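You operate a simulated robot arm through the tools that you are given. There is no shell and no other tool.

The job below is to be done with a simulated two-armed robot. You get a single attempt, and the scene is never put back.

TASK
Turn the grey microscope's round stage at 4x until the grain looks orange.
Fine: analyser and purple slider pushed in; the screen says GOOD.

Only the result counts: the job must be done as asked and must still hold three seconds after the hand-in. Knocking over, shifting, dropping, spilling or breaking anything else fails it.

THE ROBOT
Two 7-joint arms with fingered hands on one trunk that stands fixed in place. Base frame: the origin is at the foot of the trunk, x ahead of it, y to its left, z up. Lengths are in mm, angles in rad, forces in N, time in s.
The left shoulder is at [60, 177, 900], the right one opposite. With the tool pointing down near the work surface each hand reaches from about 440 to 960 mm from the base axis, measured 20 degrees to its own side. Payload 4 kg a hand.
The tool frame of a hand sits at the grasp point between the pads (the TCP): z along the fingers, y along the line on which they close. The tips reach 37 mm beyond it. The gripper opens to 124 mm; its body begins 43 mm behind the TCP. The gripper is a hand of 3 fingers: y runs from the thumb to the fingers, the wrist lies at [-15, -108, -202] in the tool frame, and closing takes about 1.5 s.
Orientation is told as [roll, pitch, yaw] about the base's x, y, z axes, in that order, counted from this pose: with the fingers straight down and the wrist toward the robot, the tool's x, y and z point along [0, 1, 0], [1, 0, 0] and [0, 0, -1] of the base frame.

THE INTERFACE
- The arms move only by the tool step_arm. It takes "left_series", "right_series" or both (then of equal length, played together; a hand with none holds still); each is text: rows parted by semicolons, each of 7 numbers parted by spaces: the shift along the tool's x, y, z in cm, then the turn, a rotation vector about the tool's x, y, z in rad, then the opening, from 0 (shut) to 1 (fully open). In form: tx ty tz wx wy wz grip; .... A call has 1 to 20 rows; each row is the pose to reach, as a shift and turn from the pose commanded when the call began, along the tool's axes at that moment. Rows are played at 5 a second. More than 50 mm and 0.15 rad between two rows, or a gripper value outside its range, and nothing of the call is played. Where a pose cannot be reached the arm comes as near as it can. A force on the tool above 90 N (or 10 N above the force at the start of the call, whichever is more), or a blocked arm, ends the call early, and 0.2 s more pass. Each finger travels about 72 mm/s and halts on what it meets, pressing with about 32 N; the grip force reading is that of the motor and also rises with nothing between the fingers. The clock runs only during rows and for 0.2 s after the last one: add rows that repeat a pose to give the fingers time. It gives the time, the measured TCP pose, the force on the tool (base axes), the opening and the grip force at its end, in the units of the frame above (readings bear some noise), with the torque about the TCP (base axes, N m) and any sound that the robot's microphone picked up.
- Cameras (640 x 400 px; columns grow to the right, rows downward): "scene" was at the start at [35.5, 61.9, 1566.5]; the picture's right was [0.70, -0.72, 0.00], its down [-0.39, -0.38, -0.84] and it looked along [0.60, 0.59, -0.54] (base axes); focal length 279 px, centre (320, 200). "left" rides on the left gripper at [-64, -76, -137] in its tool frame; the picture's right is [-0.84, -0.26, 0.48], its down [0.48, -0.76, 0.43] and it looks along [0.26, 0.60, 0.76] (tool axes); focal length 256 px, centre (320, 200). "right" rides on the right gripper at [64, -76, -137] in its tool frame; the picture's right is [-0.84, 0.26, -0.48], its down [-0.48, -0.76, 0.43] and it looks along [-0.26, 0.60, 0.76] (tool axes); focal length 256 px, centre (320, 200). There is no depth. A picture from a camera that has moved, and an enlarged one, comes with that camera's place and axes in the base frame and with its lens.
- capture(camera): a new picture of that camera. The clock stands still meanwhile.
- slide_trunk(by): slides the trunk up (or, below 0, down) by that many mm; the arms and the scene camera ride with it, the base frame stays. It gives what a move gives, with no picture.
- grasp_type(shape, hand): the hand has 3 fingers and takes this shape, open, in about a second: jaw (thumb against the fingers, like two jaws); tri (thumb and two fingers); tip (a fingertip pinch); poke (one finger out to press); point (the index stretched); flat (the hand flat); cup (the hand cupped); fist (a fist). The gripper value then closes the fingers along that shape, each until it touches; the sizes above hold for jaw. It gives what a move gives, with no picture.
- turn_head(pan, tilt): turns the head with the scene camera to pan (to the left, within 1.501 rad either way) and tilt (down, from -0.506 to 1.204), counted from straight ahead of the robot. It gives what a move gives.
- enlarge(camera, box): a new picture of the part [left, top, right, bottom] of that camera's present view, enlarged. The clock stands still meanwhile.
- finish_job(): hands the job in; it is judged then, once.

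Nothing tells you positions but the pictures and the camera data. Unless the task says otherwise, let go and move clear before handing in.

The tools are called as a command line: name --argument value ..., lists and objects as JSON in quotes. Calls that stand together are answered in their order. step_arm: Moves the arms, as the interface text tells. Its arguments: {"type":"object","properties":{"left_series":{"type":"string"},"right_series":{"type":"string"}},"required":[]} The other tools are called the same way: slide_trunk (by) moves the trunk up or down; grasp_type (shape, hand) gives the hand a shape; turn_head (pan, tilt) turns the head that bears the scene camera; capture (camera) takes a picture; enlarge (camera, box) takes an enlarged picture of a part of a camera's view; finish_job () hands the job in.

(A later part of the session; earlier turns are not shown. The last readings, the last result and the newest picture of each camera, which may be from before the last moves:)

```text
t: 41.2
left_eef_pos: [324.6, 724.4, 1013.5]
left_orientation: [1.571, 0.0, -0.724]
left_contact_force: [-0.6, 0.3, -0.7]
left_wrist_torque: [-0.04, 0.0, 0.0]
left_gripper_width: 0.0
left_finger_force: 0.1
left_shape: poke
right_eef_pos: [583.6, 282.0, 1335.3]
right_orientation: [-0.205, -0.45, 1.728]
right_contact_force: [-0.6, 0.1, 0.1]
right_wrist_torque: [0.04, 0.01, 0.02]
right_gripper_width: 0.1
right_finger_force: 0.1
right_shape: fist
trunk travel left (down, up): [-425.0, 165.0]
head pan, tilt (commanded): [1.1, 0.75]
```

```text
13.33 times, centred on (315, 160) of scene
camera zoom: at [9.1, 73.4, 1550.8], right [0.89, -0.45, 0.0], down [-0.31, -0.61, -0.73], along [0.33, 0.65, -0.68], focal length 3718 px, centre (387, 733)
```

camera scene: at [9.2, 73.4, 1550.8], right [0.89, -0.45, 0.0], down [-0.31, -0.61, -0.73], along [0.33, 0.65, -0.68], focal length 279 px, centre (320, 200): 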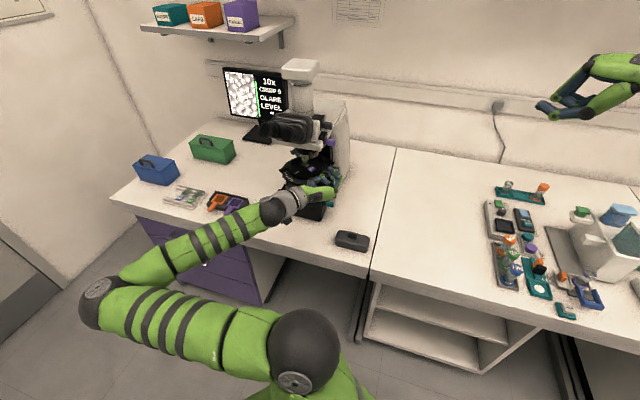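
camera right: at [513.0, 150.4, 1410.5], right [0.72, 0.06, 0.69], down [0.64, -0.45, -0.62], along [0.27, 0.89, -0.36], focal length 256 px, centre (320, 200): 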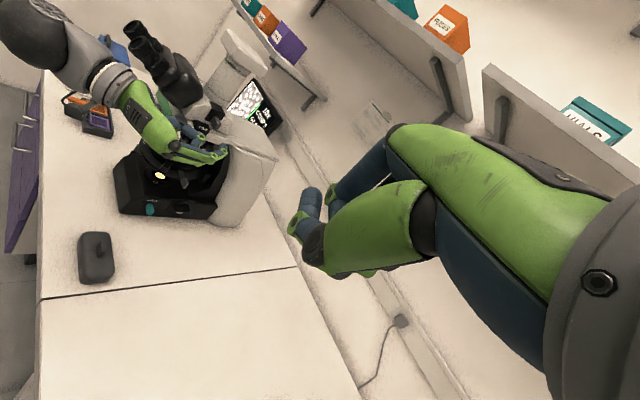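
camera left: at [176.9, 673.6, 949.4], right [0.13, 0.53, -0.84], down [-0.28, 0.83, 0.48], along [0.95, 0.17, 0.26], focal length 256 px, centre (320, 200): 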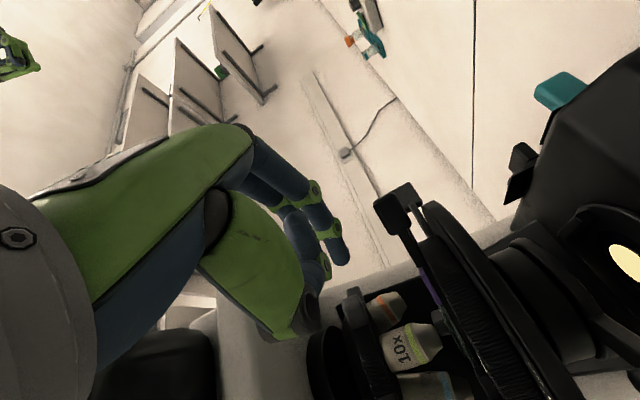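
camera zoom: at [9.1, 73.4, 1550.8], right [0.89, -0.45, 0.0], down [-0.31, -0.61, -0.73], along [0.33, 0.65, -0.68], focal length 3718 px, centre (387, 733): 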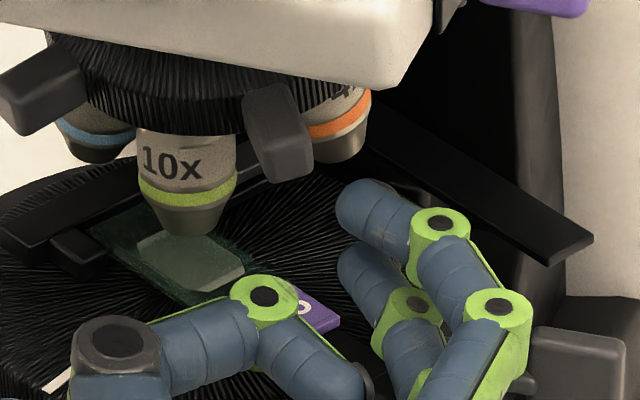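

The tips sit right of the tab at about the right height. I'll slide straight in (+a) by 44 mm between the tab and the 4x objective.

step_arm --left_series "0 0 1.1 0 0 0 1; 0 0 2.2 0 0 0 1; 0 0 3.3 0 0 0 1; 0 0 4.4 0 0 0 1; 0 0 4.4 0 0 0 1"

enlarge --camera "left" --box '[280, 200, 480, 400]'

enlarge --camera "scene" --box '[295, 140, 335, 170]'

enlarge --camera "right" --box '[170, 115, 230, 165]'

```text
t: 42.5
left_eef_pos: [355.1, 757.2, 1013.8]
left_orientation: [1.569, 0.001, -0.726]
left_contact_force: [0.8, 0.2, -0.2]
left_wrist_torque: [0.02, 0.02, -0.01]
left_gripper_width: 0.0
left_finger_force: 0.0
left_shape: poke
right_eef_pos: [583.2, 283.0, 1335.6]
right_orientation: [-0.207, -0.45, 1.726]
right_contact_force: [0.1, -0.3, 0.0]
right_wrist_torque: [-0.02, 0.0, -0.03]
right_gripper_width: 0.0
right_finger_force: 0.2
right_shape: fist
trunk travel left (down, up): [-425.0, 165.0]
head pan, tilt (commanded): [1.1, 0.75]
```

```text
2.00 times, centred on (380, 300) of left
camera zoom: at [207.7, 706.7, 950.5], right [0.13, 0.53, -0.84], down [-0.28, 0.83, 0.48], along [0.95, 0.17, 0.26], focal length 512 px, centre (200, 0)
```

zoom: 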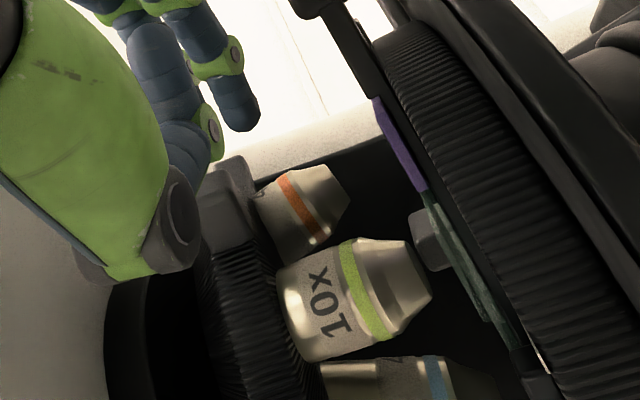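

```text
13.33 times, centred on (315, 155) of scene
camera zoom: at [9.2, 73.4, 1550.8], right [0.89, -0.45, 0.0], down [-0.31, -0.61, -0.73], along [0.33, 0.65, -0.68], focal length 3718 px, centre (387, 800)
```

zoom: 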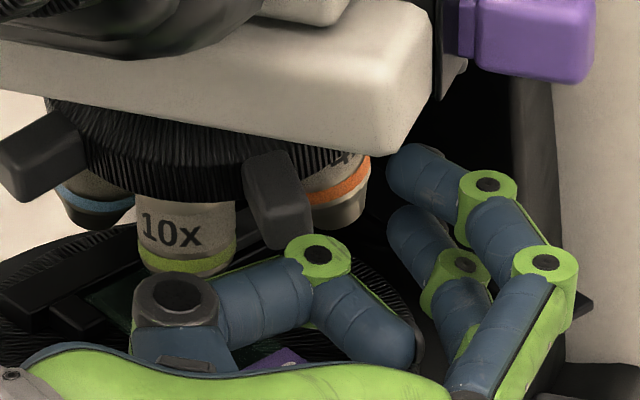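

```text
8.00 times, centred on (200, 140) of right
camera zoom: at [512.9, 150.5, 1410.5], right [0.72, 0.06, 0.69], down [0.64, -0.45, -0.62], along [0.27, 0.89, -0.36], focal length 2048 px, centre (1280, 680)
```

zoom: 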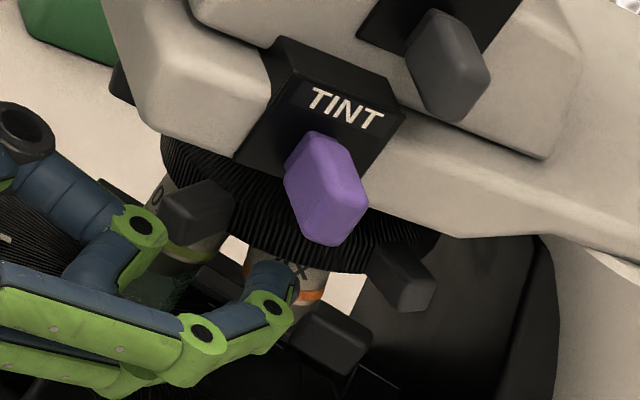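

The fingers are between the tab and the 4x objective. I'll now sweep left along an arc to turn the nosepiece, first about half way.

step_arm --left_series "0 -0.7 0 0 0 0 1; 0 -1.3 0 0 0 0 1; 0 -1.67 0.1 0 0 0 1; 0 -2.1 -0.45 0 0 0 1; 0 -2.46 -0.94 0 0 0 1; 0 -3 -1.4 0 0 0 1; 0 -3.5 -1.73 0 0 0 1; 0 -3.5 -1.73 0 0 0 1"

enlarge --camera "left" --box '[280, 200, 480, 400]'

enlarge --camera "scene" --box '[290, 140, 330, 170]'

enlarge --camera "right" --box '[170, 115, 230, 165]'

```text
t: 44.2
left_eef_pos: [317.2, 769.6, 1012.8]
left_orientation: [1.572, 0.0, -0.722]
left_contact_force: [0.5, -0.2, 0.2]
left_wrist_torque: [-0.02, 0.0, -0.01]
left_gripper_width: 0.0
left_finger_force: 0.0
left_shape: poke
right_eef_pos: [584.4, 282.9, 1334.6]
right_orientation: [-0.206, -0.45, 1.726]
right_contact_force: [0.1, 0.0, -0.3]
right_wrist_torque: [0.02, -0.03, 0.01]
right_gripper_width: 0.1
right_finger_force: 0.1
right_shape: fist
trunk travel left (down, up): [-425.0, 165.0]
head pan, tilt (commanded): [1.1, 0.75]
```

```text
2.00 times, centred on (380, 300) of left
camera zoom: at [169.0, 717.1, 949.8], right [0.13, 0.53, -0.84], down [-0.28, 0.83, 0.48], along [0.95, 0.17, 0.25], focal length 512 px, centre (200, 0)
```

zoom: 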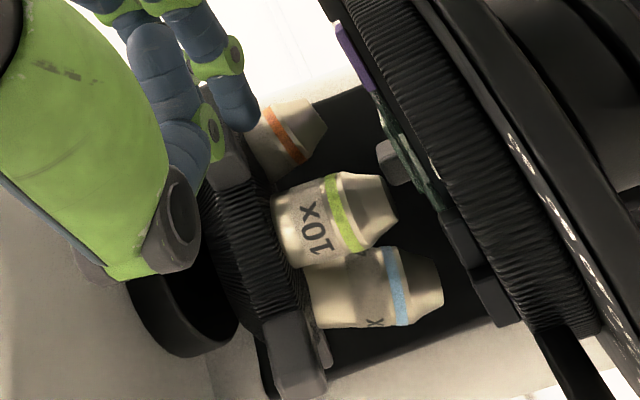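

```text
13.33 times, centred on (310, 155) of scene
camera zoom: at [9.2, 73.4, 1550.8], right [0.89, -0.45, 0.0], down [-0.31, -0.61, -0.73], along [0.33, 0.65, -0.68], focal length 3718 px, centre (453, 800)
```

zoom: 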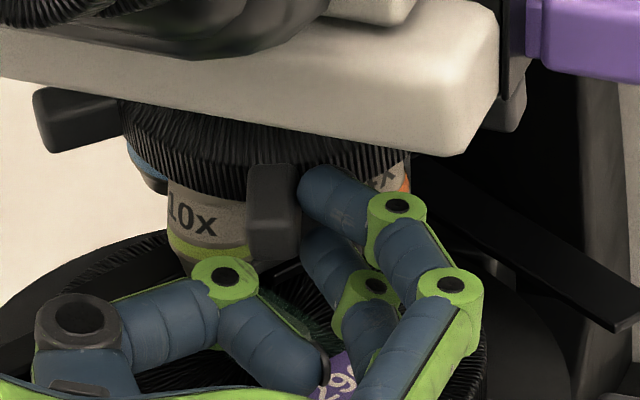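

```text
8.00 times, centred on (200, 140) of right
camera zoom: at [512.8, 150.5, 1410.5], right [0.72, 0.06, 0.69], down [0.64, -0.45, -0.62], along [0.27, 0.89, -0.36], focal length 2048 px, centre (1280, 680)
```

zoom: 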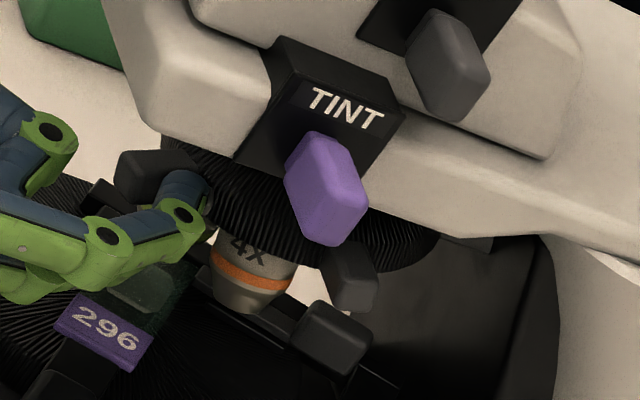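

The nosepiece is turning clockwise as intended: the 4x is coming forward. I'll continue the arc.

step_arm --left_series "0 -0.6 -0.27 0 0 0 1; 0 -1.21 -0.5 0 0 0 1; 0 -1.85 -0.64 0 0 0 1; 0 -2.5 -0.67 0 0 0 1; 0 -3.15 -0.64 0 0 0 1; 0 -3.15 -0.64 0 0 0 1"

enlarge --camera "left" --box '[280, 200, 480, 400]'

enlarge --camera "scene" --box '[285, 140, 325, 170]'

enlarge --camera "right" --box '[170, 115, 230, 165]'

enlarge --camera "scene" --box '[215, 60, 295, 125]'

```text
t: 45.6
left_eef_pos: [288.7, 784.2, 1013.9]
left_orientation: [1.57, 0.001, -0.725]
left_contact_force: [0.6, 0.5, -0.1]
left_wrist_torque: [0.01, -0.02, 0.0]
left_gripper_width: 0.1
left_finger_force: 0.1
left_shape: poke
right_eef_pos: [583.2, 282.5, 1335.8]
right_orientation: [-0.206, -0.45, 1.726]
right_contact_force: [-0.1, 0.6, -0.1]
right_wrist_torque: [0.01, -0.05, -0.01]
right_gripper_width: 0.0
right_finger_force: 0.0
right_shape: fist
trunk travel left (down, up): [-425.0, 165.0]
head pan, tilt (commanded): [1.1, 0.75]
```

```text
2.00 times, centred on (380, 300) of left
camera zoom: at [141.6, 732.6, 950.1], right [0.13, 0.53, -0.84], down [-0.28, 0.83, 0.48], along [0.95, 0.17, 0.26], focal length 512 px, centre (200, 0)
```

zoom: 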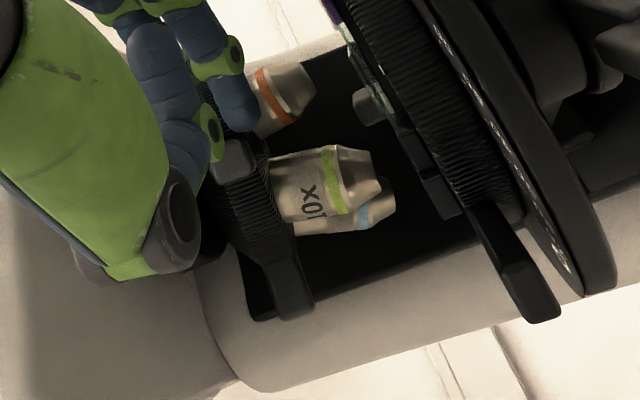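

```text
13.33 times, centred on (305, 155) of scene
camera zoom: at [9.2, 73.4, 1550.8], right [0.89, -0.45, 0.0], down [-0.31, -0.61, -0.73], along [0.33, 0.65, -0.68], focal length 3718 px, centre (520, 800)
```

zoom: 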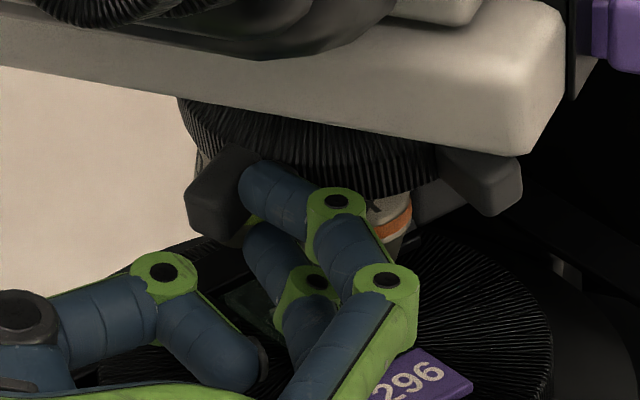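

```text
8.00 times, centred on (200, 140) of right
camera zoom: at [512.9, 150.4, 1410.5], right [0.72, 0.06, 0.69], down [0.64, -0.45, -0.62], along [0.27, 0.89, -0.36], focal length 2048 px, centre (1280, 680)
```

zoom: 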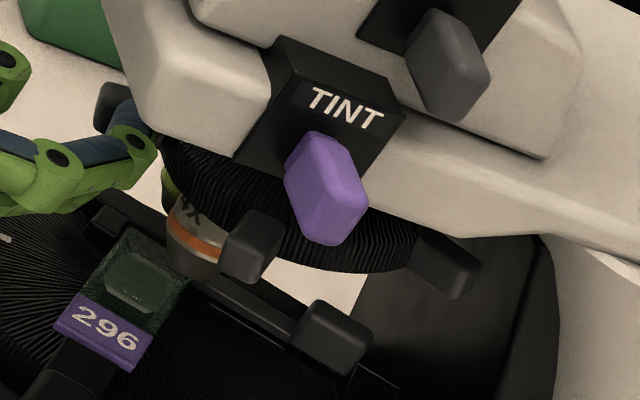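

```text
6.15 times, centred on (255, 92) of scene
camera zoom: at [9.2, 73.4, 1550.8], right [0.89, -0.45, 0.0], down [-0.31, -0.61, -0.73], along [0.33, 0.65, -0.68], focal length 1716 px, centre (720, 862)
```

zoom: 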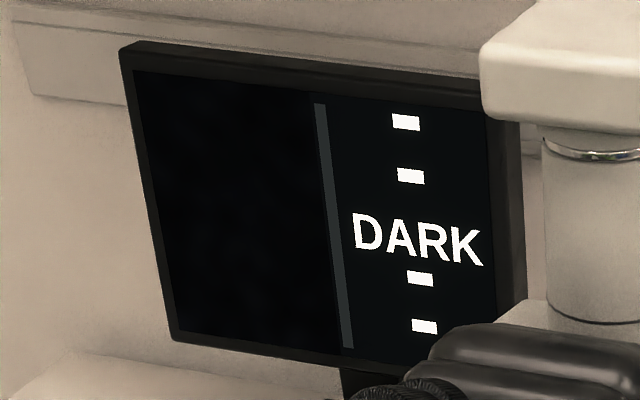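

Between stops the screen reads DARK, as expected. The 4x is almost in front; I'll finish the arc a little at a time.

step_arm --left_series "0 -0.64 0.14 0 0 0 1; 0 -1.25 0.35 0 0 0 1; 0 -1.25 0.35 0 0 0 1"

enlarge --camera "scene" --box '[285, 140, 325, 170]'

enlarge --camera "right" --box '[170, 115, 230, 165]'

enlarge --camera "scene" --box '[215, 60, 295, 125]'

```text
t: 46.5
left_eef_pos: [284.3, 795.2, 1014.7]
left_orientation: [1.571, 0.0, -0.726]
left_contact_force: [-0.2, -1.1, -0.2]
left_wrist_torque: [-0.01, -0.01, -0.02]
left_gripper_width: 0.2
left_finger_force: 0.1
left_shape: poke
right_eef_pos: [583.3, 282.1, 1335.0]
right_orientation: [-0.206, -0.451, 1.725]
right_contact_force: [0.3, -0.4, 0.0]
right_wrist_torque: [0.02, -0.01, -0.02]
right_gripper_width: 0.1
right_finger_force: 0.0
right_shape: fist
trunk travel left (down, up): [-425.0, 165.0]
head pan, tilt (commanded): [1.1, 0.75]
```

```text
13.33 times, centred on (305, 155) of scene
camera zoom: at [9.2, 73.4, 1550.8], right [0.89, -0.45, 0.0], down [-0.31, -0.61, -0.73], along [0.33, 0.65, -0.68], focal length 3718 px, centre (520, 800)
```

zoom: 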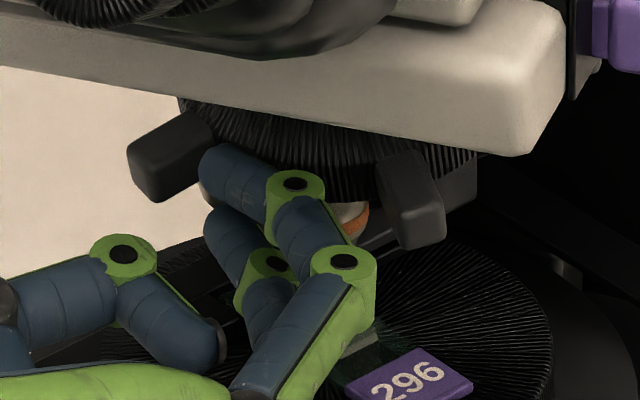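

```text
8.00 times, centred on (200, 140) of right
camera zoom: at [512.8, 150.5, 1410.5], right [0.72, 0.06, 0.69], down [0.64, -0.45, -0.62], along [0.27, 0.89, -0.36], focal length 2048 px, centre (1280, 680)
```

zoom: 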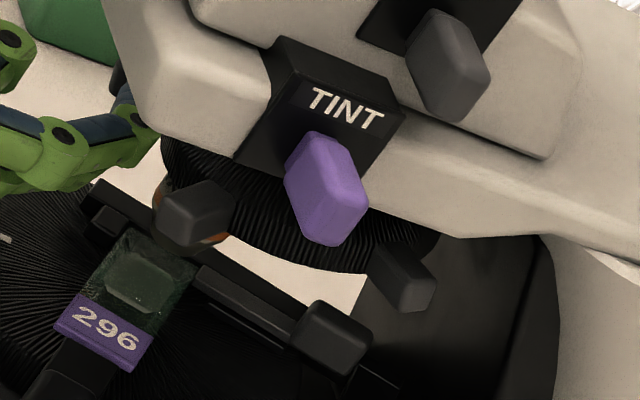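

```text
6.15 times, centred on (255, 92) of scene
camera zoom: at [9.2, 73.4, 1550.8], right [0.89, -0.45, 0.0], down [-0.31, -0.61, -0.73], along [0.33, 0.65, -0.68], focal length 1716 px, centre (720, 862)
```

zoom: 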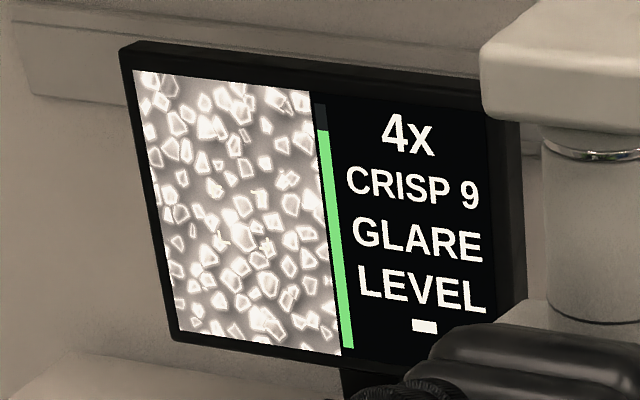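

4x has clicked in and the screen reads "4x, CRISP 9, GLARE, LEVEL". I'll withdraw the hand straight back, then use the hand camera to look at the controls on the left side.

step_arm --left_series "0 0 -2 0 0 0 1; 0 0 -4.5 0 0 0 1; 0 0 -7.5 0 0 0 1; 0 0 -10.5 0 0 0 1; 0 0 -10.5 0 0 0 1"

capture --camera "left"

capture --camera "scene"

enlarge --camera "right" --box '[130, 110, 250, 210]'

```text
t: 47.6
left_eef_pos: [213.6, 714.9, 1015.4]
left_orientation: [1.571, 0.0, -0.727]
left_contact_force: [-1.5, -0.3, -0.6]
left_wrist_torque: [0.0, 0.0, -0.04]
left_gripper_width: 0.0
left_finger_force: 0.1
left_shape: poke
right_eef_pos: [584.7, 282.4, 1336.0]
right_orientation: [-0.206, -0.45, 1.727]
right_contact_force: [-0.2, 0.6, 0.2]
right_wrist_torque: [-0.02, 0.0, 0.03]
right_gripper_width: 0.2
right_finger_force: 0.1
right_shape: fist
trunk travel left (down, up): [-425.0, 165.0]
head pan, tilt (commanded): [1.1, 0.75]
```

```text
taken
camera left: at [66.1, 663.3, 951.3], right [0.13, 0.53, -0.84], down [-0.28, 0.83, 0.48], along [0.95, 0.17, 0.25], focal length 256 px, centre (320, 200)
```

left: 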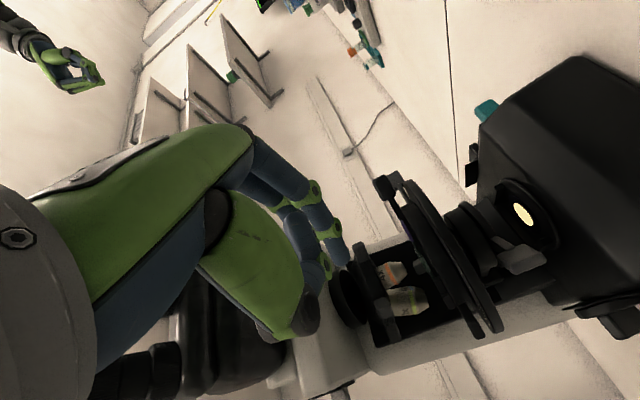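

```text
taken
camera scene: at [9.2, 73.5, 1550.8], right [0.89, -0.45, 0.0], down [-0.31, -0.61, -0.73], along [0.33, 0.65, -0.68], focal length 279 px, centre (320, 200)
```

scene: 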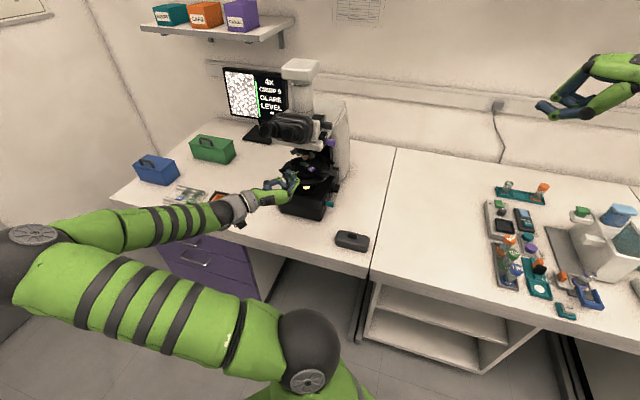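

```text
4.00 times, centred on (190, 160) of right
camera zoom: at [512.8, 150.6, 1410.5], right [0.72, 0.06, 0.69], down [0.64, -0.45, -0.62], along [0.27, 0.89, -0.36], focal length 1024 px, centre (840, 360)
```

zoom: 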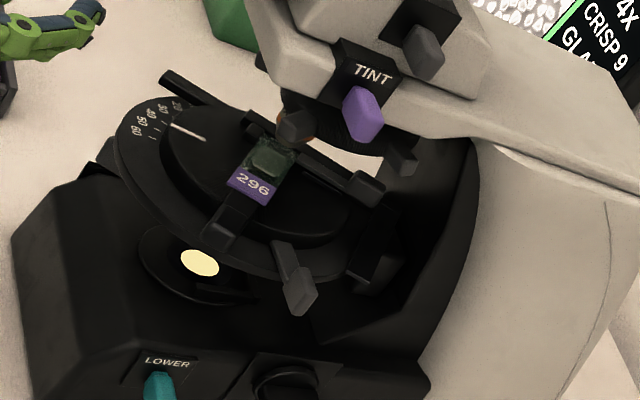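

I'll zoom the hand camera on the base's left side and condenser area.

enlarge --camera "left" --box '[440, 170, 640, 360]'

enlarge --camera "left" --box '[360, 160, 560, 350]'

enlarge --camera "scene" --box '[215, 60, 295, 125]'

```text
2.11 times, centred on (540, 265) of left
camera zoom: at [66.1, 663.3, 951.3], right [0.13, 0.53, -0.84], down [-0.28, 0.83, 0.48], along [0.95, 0.17, 0.25], focal length 539 px, centre (-143, 63)
```

zoom: 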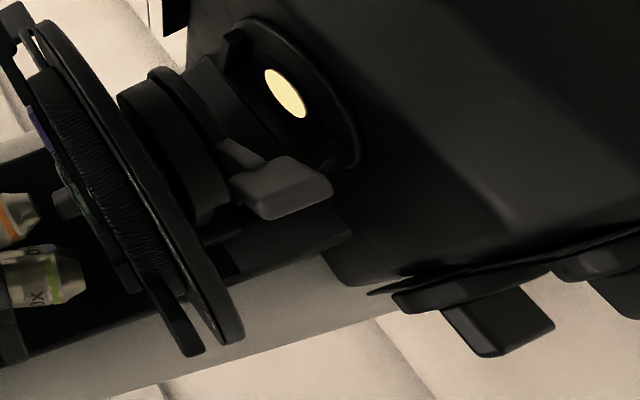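

```text
2.11 times, centred on (460, 255) of left
camera zoom: at [66.1, 663.3, 951.3], right [0.13, 0.53, -0.84], down [-0.28, 0.83, 0.48], along [0.95, 0.17, 0.25], focal length 539 px, centre (25, 84)
```

zoom: 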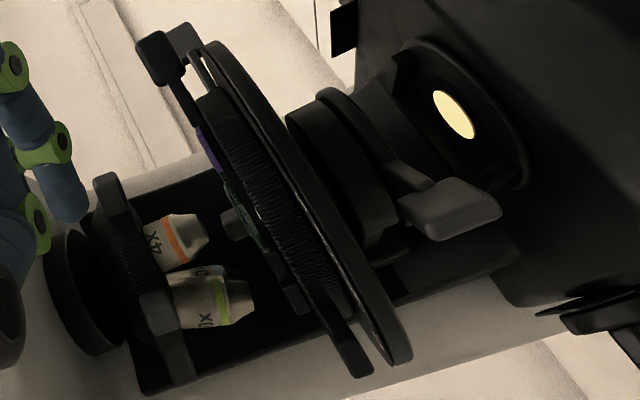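

```text
6.15 times, centred on (255, 92) of scene
camera zoom: at [9.2, 73.5, 1550.8], right [0.89, -0.45, 0.0], down [-0.31, -0.61, -0.73], along [0.33, 0.65, -0.68], focal length 1716 px, centre (720, 862)
```

zoom: 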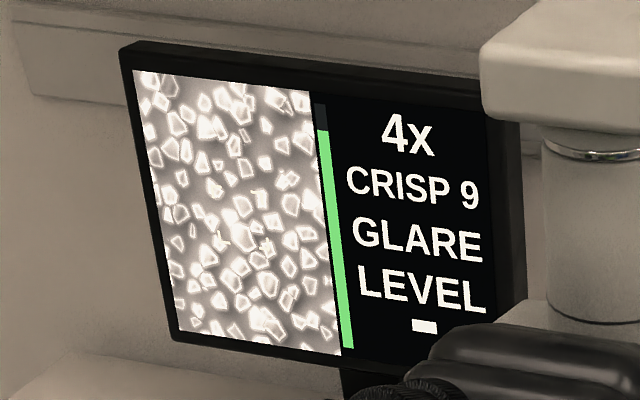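

The condenser's grey lever is visible, and the left side of the base has two knobs on plates. I'll shift the hand further left so the camera can see that side.

step_arm --left_series "0 -3 0 0 0 0 1; 0 -6 0 0 0 0 1; 0 -9 0 0 0 0 1; 0 -12 0 0 0 0 1; 0 -12 0 0 0 0 1"

capture --camera "left"

capture --camera "scene"

```text
t: 48.9
left_eef_pos: [124.7, 797.3, 1013.0]
left_orientation: [1.572, 0.001, -0.726]
left_contact_force: [0.3, 0.8, -0.2]
left_wrist_torque: [0.0, 0.01, -0.03]
left_gripper_width: 0.0
left_finger_force: 0.0
left_shape: poke
right_eef_pos: [584.8, 282.7, 1334.5]
right_orientation: [-0.205, -0.449, 1.726]
right_contact_force: [-0.9, -0.1, -0.2]
right_wrist_torque: [-0.02, 0.03, 0.04]
right_gripper_width: 0.1
right_finger_force: 0.0
right_shape: fist
trunk travel left (down, up): [-425.0, 165.0]
head pan, tilt (commanded): [1.1, 0.75]
```

```text
taken
camera left: at [-24.2, 745.4, 948.7], right [0.13, 0.53, -0.84], down [-0.28, 0.83, 0.48], along [0.95, 0.17, 0.25], focal length 256 px, centre (320, 200)
```

left: 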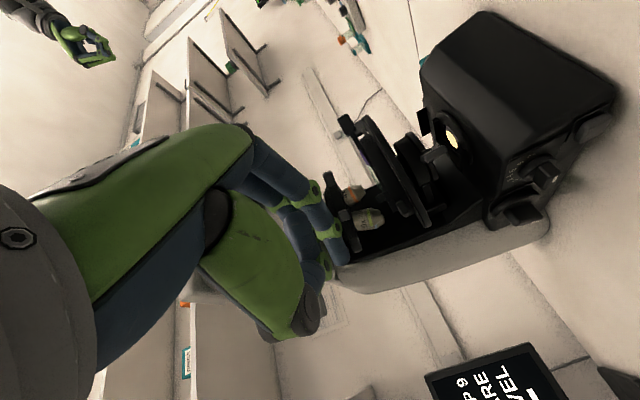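

```text
taken
camera scene: at [9.2, 73.3, 1550.8], right [0.89, -0.45, 0.0], down [-0.31, -0.61, -0.73], along [0.33, 0.65, -0.68], focal length 279 px, centre (320, 200)
```

scene: 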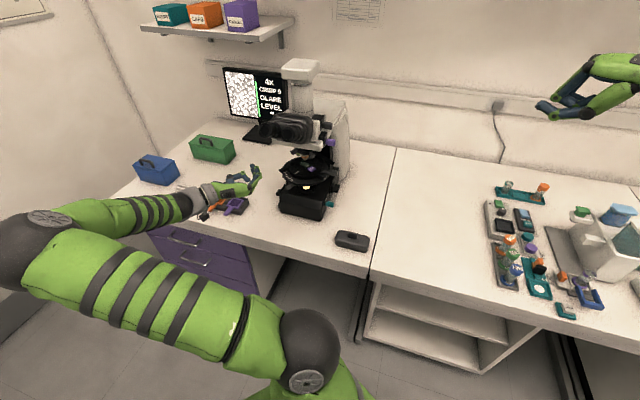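

The left side of the base is now visible, with a dial and a knob. I'll enlarge it.

enlarge --camera "left" --box '[470, 120, 620, 240]'

enlarge --camera "left" --box '[490, 145, 570, 205]'

enlarge --camera "left" --box '[480, 180, 560, 240]'

enlarge --camera "left" --box '[330, 100, 490, 240]'

```text
3.33 times, centred on (545, 180) of left
camera zoom: at [-24.2, 745.4, 948.7], right [0.13, 0.53, -0.84], down [-0.28, 0.83, 0.48], along [0.95, 0.17, 0.25], focal length 853 px, centre (-430, 267)
```

zoom: 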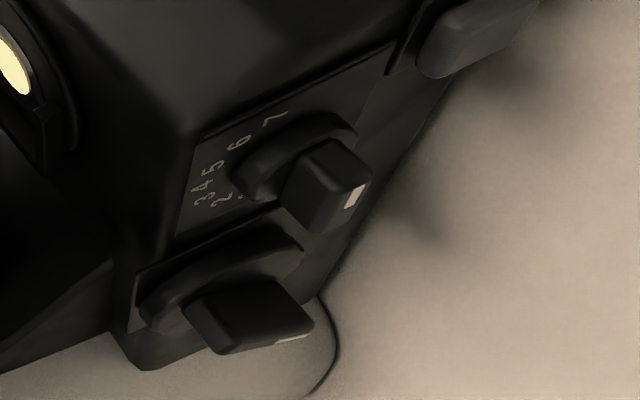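

```text
6.67 times, centred on (530, 175) of left
camera zoom: at [-24.2, 745.4, 948.7], right [0.13, 0.53, -0.84], down [-0.28, 0.83, 0.48], along [0.95, 0.17, 0.25], focal length 1707 px, centre (-1080, 367)
```

zoom: 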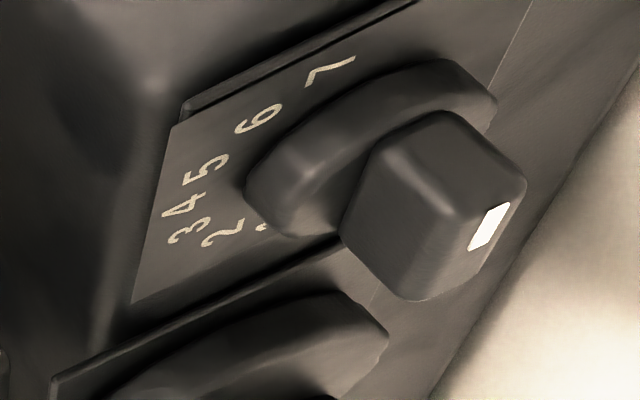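

```text
6.67 times, centred on (520, 210) of left
camera zoom: at [-24.2, 745.4, 948.7], right [0.13, 0.53, -0.84], down [-0.28, 0.83, 0.48], along [0.95, 0.17, 0.25], focal length 1707 px, centre (-1013, 133)
```

zoom: 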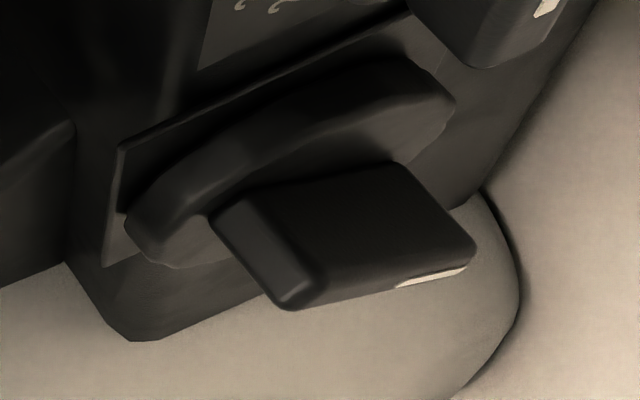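

```text
2.86 times, centred on (410, 170) of left
camera zoom: at [-24.2, 745.4, 948.7], right [0.13, 0.53, -0.84], down [-0.28, 0.83, 0.48], along [0.95, 0.17, 0.25], focal length 731 px, centre (63, 286)
```

zoom: 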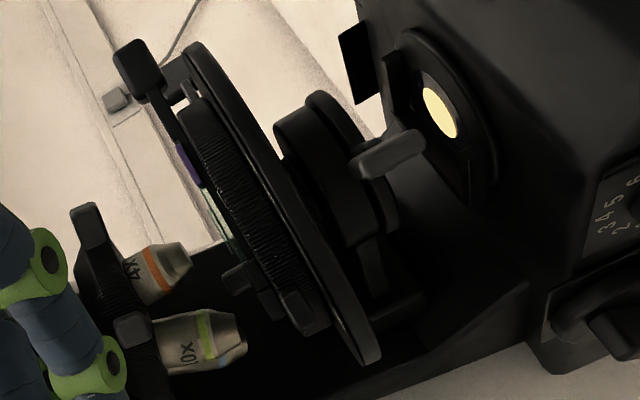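

The left side carries a numbered lamp dial (2…7 visible, its white mark pointing down) and, behind it, the focus knob. GLARE/LEVEL suggests the lamp dial must be lowered; I'll bring the camera lower and nearer to read it.

step_arm --left_series "-2.5 0 0 0 0 0 1; -5 0 1 0 0 0 1; -7.5 -1 3 0 0 0 1; -10 -2 5 0 0 0 1; -10 -3 7 0 0 0 1; -10 -3 7 0 0 0 1"

capture --camera "left"

enlarge --camera "left" --box '[440, 100, 560, 200]'

```text
t: 50.2
left_eef_pos: [147.6, 868.7, 914.7]
left_orientation: [1.571, 0.001, -0.725]
left_contact_force: [-0.1, 0.3, -1.1]
left_wrist_torque: [0.0, -0.01, 0.01]
left_gripper_width: 0.2
left_finger_force: 0.0
left_shape: poke
right_eef_pos: [584.4, 282.4, 1334.9]
right_orientation: [-0.207, -0.452, 1.727]
right_contact_force: [0.3, 0.6, 0.8]
right_wrist_torque: [-0.03, 0.0, 0.0]
right_gripper_width: 0.0
right_finger_force: 0.0
right_shape: fist
trunk travel left (down, up): [-425.0, 165.0]
head pan, tilt (commanded): [1.1, 0.75]
```

```text
taken
camera left: at [-0.1, 817.4, 850.7], right [0.13, 0.53, -0.84], down [-0.28, 0.83, 0.48], along [0.95, 0.17, 0.26], focal length 256 px, centre (320, 200)
```

left: 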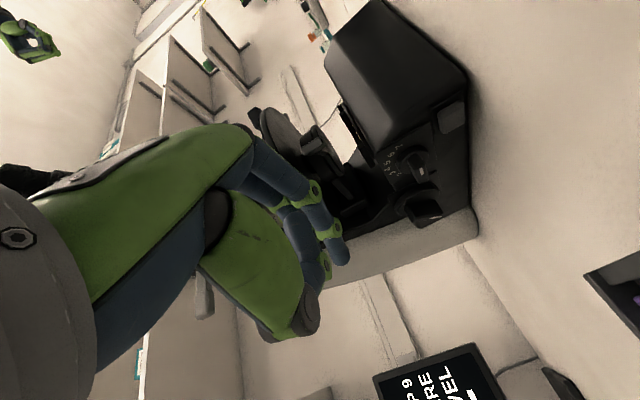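

```text
4.00 times, centred on (500, 150) of left
camera zoom: at [-0.1, 817.4, 850.7], right [0.13, 0.53, -0.84], down [-0.28, 0.83, 0.48], along [0.95, 0.17, 0.26], focal length 1024 px, centre (-400, 400)
```

zoom: 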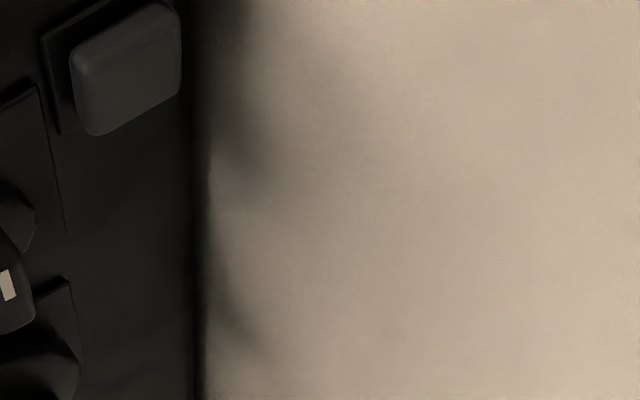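

enlarge --camera "left" --box '[360, 90, 480, 230]'

enlarge --camera "left" --box '[375, 135, 445, 190]'

enlarge --camera "left" --box '[385, 180, 455, 235]'

```text
2.86 times, centred on (420, 160) of left
camera zoom: at [-0.1, 817.4, 850.7], right [0.13, 0.53, -0.84], down [-0.28, 0.83, 0.48], along [0.95, 0.17, 0.26], focal length 731 px, centre (34, 314)
```

zoom: 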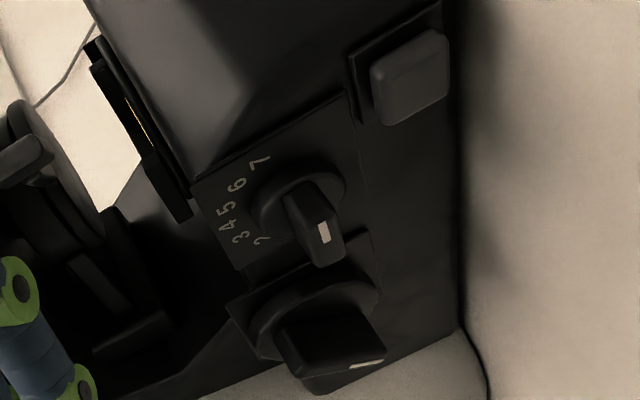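

```text
7.27 times, centred on (410, 162) of left
camera zoom: at [-0.1, 817.4, 850.7], right [0.13, 0.53, -0.84], down [-0.28, 0.83, 0.48], along [0.95, 0.17, 0.26], focal length 1862 px, centre (-334, 473)
```

zoom: 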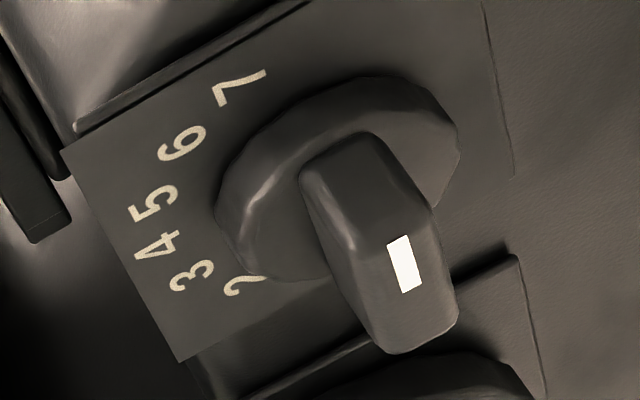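

```text
7.27 times, centred on (420, 208) of left
camera zoom: at [-0.1, 817.4, 850.7], right [0.13, 0.53, -0.84], down [-0.28, 0.83, 0.48], along [0.95, 0.17, 0.26], focal length 1862 px, centre (-407, 146)
```

zoom: 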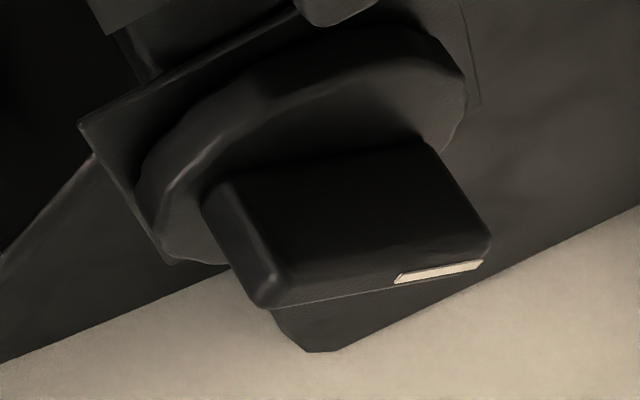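

The dial's white mark points to the front, at about 7–8, and the bar knob lies along the front–back direction with its outer face near [236, 885, 822]. Pressing its rear end down lowers the setting, so I'll roll the hand (knuckles up, fingers forward and 30° down) in open space.

step_arm --left_series "0 0 0 0.034 -0.034 -0.128 1; 0 0 0 0.068 -0.068 -0.255 1; 0 0 0 0.103 -0.103 -0.383 1; 0 0 0 0.137 -0.137 -0.511 1; 0 0 0 0.171 -0.171 -0.638 1; 0 0 0 0.205 -0.205 -0.766 1; 0 0 0 0.239 -0.239 -0.894 1; 0 0 0 0.274 -0.274 -1.021 1; 0 0 0 0.308 -0.308 -1.149 1; 0 0 0 0.342 -0.342 -1.277 1; 0 0 0 0.376 -0.376 -1.404 1; 0 0 0 0.4105 -0.4105 -1.532 1; 0 0 0 0.4105 -0.4105 -1.532 1"

capture --camera "scene"

capture --camera "left"

capture --camera "right"

```text
t: 53.0
left_eef_pos: [147.5, 868.5, 913.3]
left_orientation: [-0.005, -1.046, 0.851]
left_contact_force: [-1.0, -0.6, -0.1]
left_wrist_torque: [-0.05, 0.01, -0.01]
left_gripper_width: 0.1
left_finger_force: 0.0
left_shape: poke
right_eef_pos: [583.3, 282.7, 1335.6]
right_orientation: [-0.206, -0.449, 1.726]
right_contact_force: [-0.2, -0.2, -0.1]
right_wrist_torque: [-0.02, 0.01, 0.0]
right_gripper_width: 0.0
right_finger_force: 0.0
right_shape: fist
trunk travel left (down, up): [-425.0, 165.0]
head pan, tilt (commanded): [1.1, 0.75]
```

```text
taken
camera scene: at [9.2, 73.4, 1550.8], right [0.89, -0.45, 0.0], down [-0.31, -0.61, -0.73], along [0.33, 0.65, -0.68], focal length 279 px, centre (320, 200)
```

scene: 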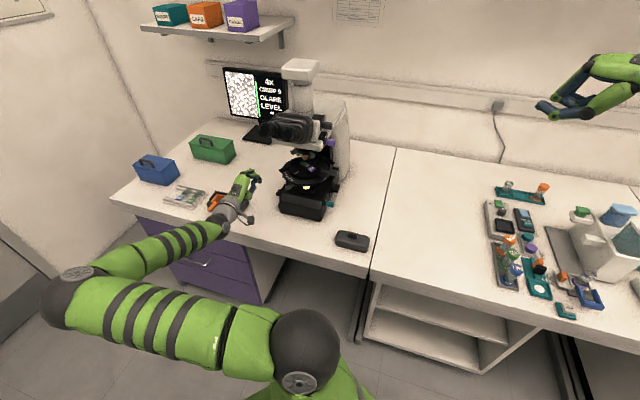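

```text
taken
camera left: at [91.1, 709.2, 916.4], right [0.82, -0.34, -0.46], down [-0.36, 0.32, -0.88], along [0.44, 0.89, 0.14], focal length 256 px, centre (320, 200)
```

left: 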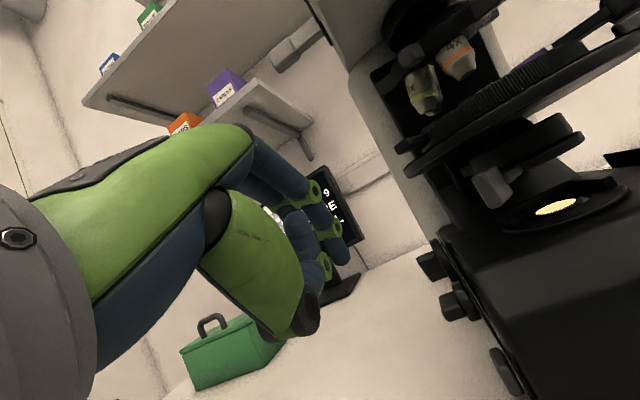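

```text
taken
camera right: at [512.8, 150.5, 1410.5], right [0.72, 0.06, 0.69], down [0.64, -0.45, -0.62], along [0.27, 0.89, -0.36], focal length 256 px, centre (320, 200)
```

right: 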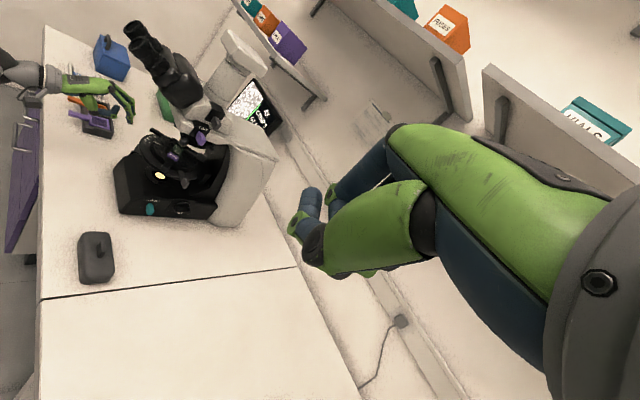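

Now the hand camera shows both the fingertip and the side knobs (dial in the middle, focus behind it). I'll lower the hand and bring the inner fingertip over the rear end of the dial's bar.

step_arm --left_series "0 -1.5 0.85 0 0 0 1; 0 -3 1.7 0 0 0 1; 0 -4.42 2.55 0 0 0 1; -1.6 -3.4 4.3 0 0 0 1; -3.2 -2.4 6 0 0 0 1; -4.2 -1.42 7.75 0 0 0 1; -4.2 -1.42 7.75 0 0 0 1"

capture --camera "left"

enlarge --camera "left" --box '[300, 190, 480, 330]'

enlarge --camera "scene" --box '[240, 140, 320, 210]'

```text
t: 54.6
left_eef_pos: [217.9, 885.1, 863.7]
left_orientation: [-0.002, -1.046, 0.847]
left_contact_force: [-0.1, -0.5, -0.1]
left_wrist_torque: [0.02, 0.01, 0.01]
left_gripper_width: 0.0
left_finger_force: 0.0
left_shape: poke
right_eef_pos: [583.6, 284.0, 1334.9]
right_orientation: [-0.208, -0.45, 1.726]
right_contact_force: [-0.7, -0.4, -0.2]
right_wrist_torque: [0.0, -0.03, -0.02]
right_gripper_width: 0.0
right_finger_force: 0.1
right_shape: fist
trunk travel left (down, up): [-425.0, 165.0]
head pan, tilt (commanded): [1.1, 0.75]
```

```text
taken
camera left: at [162.3, 726.4, 865.6], right [0.82, -0.34, -0.46], down [-0.36, 0.32, -0.88], along [0.44, 0.89, 0.14], focal length 256 px, centre (320, 200)
```

left: 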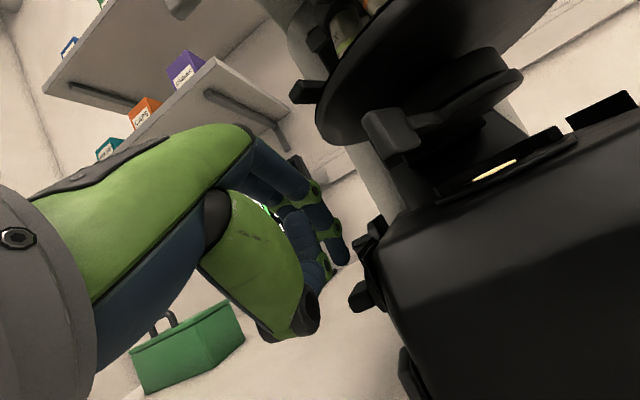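

```text
2.86 times, centred on (390, 260) of left
camera zoom: at [162.3, 726.4, 865.6], right [0.82, -0.34, -0.46], down [-0.36, 0.32, -0.88], along [0.44, 0.89, 0.14], focal length 731 px, centre (120, 29)
```

zoom: 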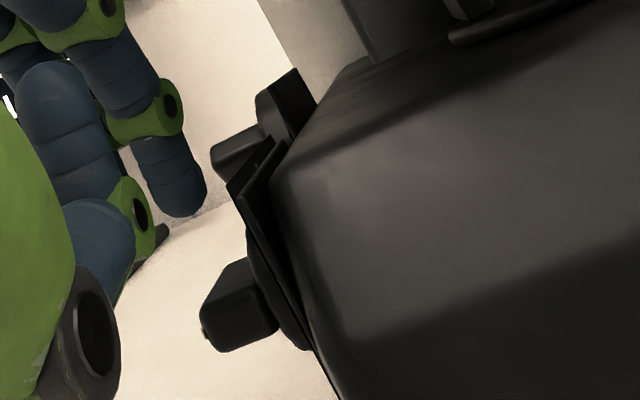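

```text
5.71 times, centred on (280, 175) of scene
camera zoom: at [9.2, 73.4, 1550.8], right [0.89, -0.45, 0.0], down [-0.31, -0.61, -0.73], along [0.33, 0.65, -0.68], focal length 1593 px, centre (549, 343)
```

zoom: 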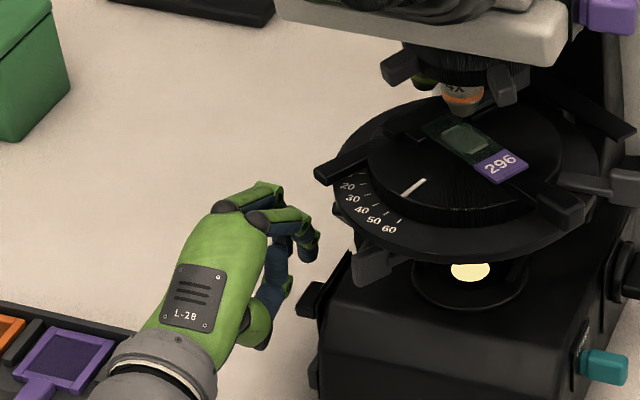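

The fingertip is just outside the bar's rear end. I'll shift 8 mm toward the microscope and lower step by step, watching screen and force.

step_arm --left_series "-0.8 0 0 0 0 0 1; -0.8 -0.52 0.3 0 0 0 1; -0.8 -1.04 0.6 0 0 0 1; -0.8 -1.3 0.75 0 0 0 1; -0.8 -1.3 0.75 0 0 0 1"

enlarge --camera "left" --box '[300, 190, 480, 330]'

enlarge --camera "scene" --box '[215, 60, 295, 125]'

```text
t: 55.9
left_eef_pos: [223.8, 879.8, 848.5]
left_orientation: [-0.004, -1.047, 0.846]
left_contact_force: [0.6, 0.8, 0.2]
left_wrist_torque: [0.04, 0.0, -0.03]
left_gripper_width: 0.0
left_finger_force: 0.1
left_shape: poke
right_eef_pos: [583.7, 283.9, 1335.1]
right_orientation: [-0.203, -0.449, 1.725]
right_contact_force: [-0.2, 0.7, -0.3]
right_wrist_torque: [0.01, 0.05, 0.01]
right_gripper_width: 0.0
right_finger_force: 0.0
right_shape: fist
trunk travel left (down, up): [-425.0, 165.0]
head pan, tilt (commanded): [1.1, 0.75]
```

```text
2.86 times, centred on (390, 260) of left
camera zoom: at [168.0, 721.2, 850.6], right [0.82, -0.34, -0.46], down [-0.36, 0.32, -0.88], along [0.44, 0.89, 0.14], focal length 731 px, centre (120, 29)
```

zoom: 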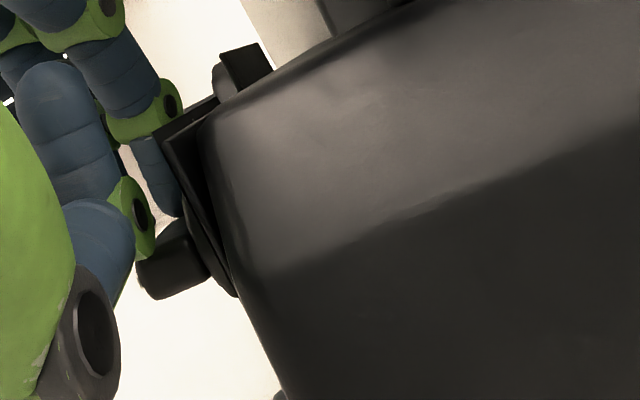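

```text
6.15 times, centred on (255, 92) of scene
camera zoom: at [9.2, 73.4, 1550.8], right [0.89, -0.45, 0.0], down [-0.31, -0.61, -0.73], along [0.33, 0.65, -0.68], focal length 1716 px, centre (720, 862)
```

zoom: 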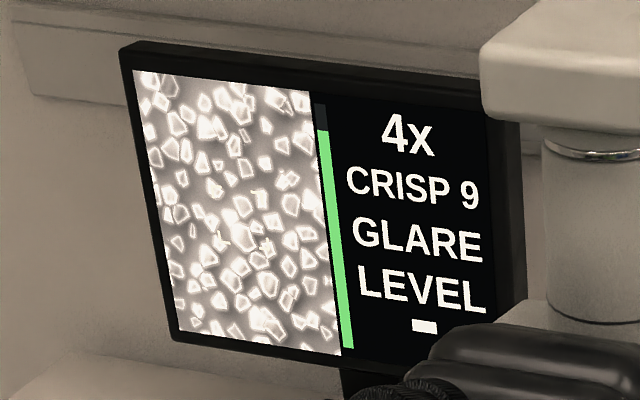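

About at contact. I'll press down further in small steps.

step_arm --left_series "0 -0.17 0.1 0 0 0 1; 0 -0.35 0.2 0 0 0 1; 0 -0.52 0.3 0 0 0 1; 0 -0.52 0.3 0 0 0 1"

enlarge --camera "left" --box '[300, 190, 480, 330]'

enlarge --camera "scene" --box '[215, 60, 295, 125]'

```text
t: 56.9
left_eef_pos: [224.4, 880.9, 841.7]
left_orientation: [-0.002, -1.048, 0.847]
left_contact_force: [-1.5, -0.2, 0.6]
left_wrist_torque: [-0.06, 0.01, -0.03]
left_gripper_width: 0.1
left_finger_force: 0.0
left_shape: poke
right_eef_pos: [583.5, 283.0, 1335.6]
right_orientation: [-0.206, -0.45, 1.727]
right_contact_force: [-0.4, 0.1, 0.1]
right_wrist_torque: [-0.01, 0.01, 0.0]
right_gripper_width: 0.1
right_finger_force: 0.1
right_shape: fist
trunk travel left (down, up): [-425.0, 165.0]
head pan, tilt (commanded): [1.1, 0.75]
```

```text
2.86 times, centred on (390, 260) of left
camera zoom: at [168.1, 721.4, 844.4], right [0.82, -0.34, -0.46], down [-0.36, 0.32, -0.88], along [0.44, 0.89, 0.14], focal length 731 px, centre (120, 29)
```

zoom: 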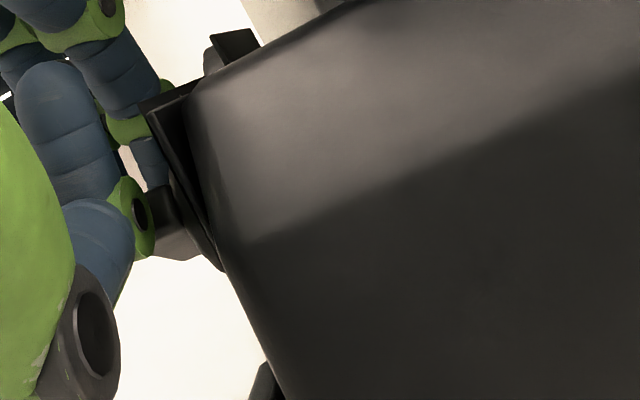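

```text
6.15 times, centred on (255, 92) of scene
camera zoom: at [9.0, 73.2, 1550.8], right [0.89, -0.45, 0.0], down [-0.31, -0.61, -0.73], along [0.33, 0.65, -0.68], focal length 1716 px, centre (720, 862)
```

zoom: 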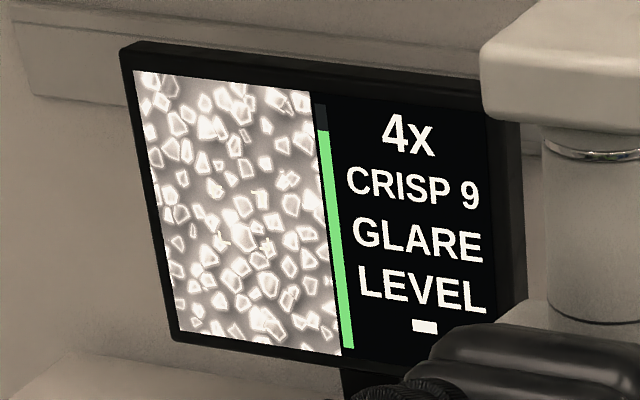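

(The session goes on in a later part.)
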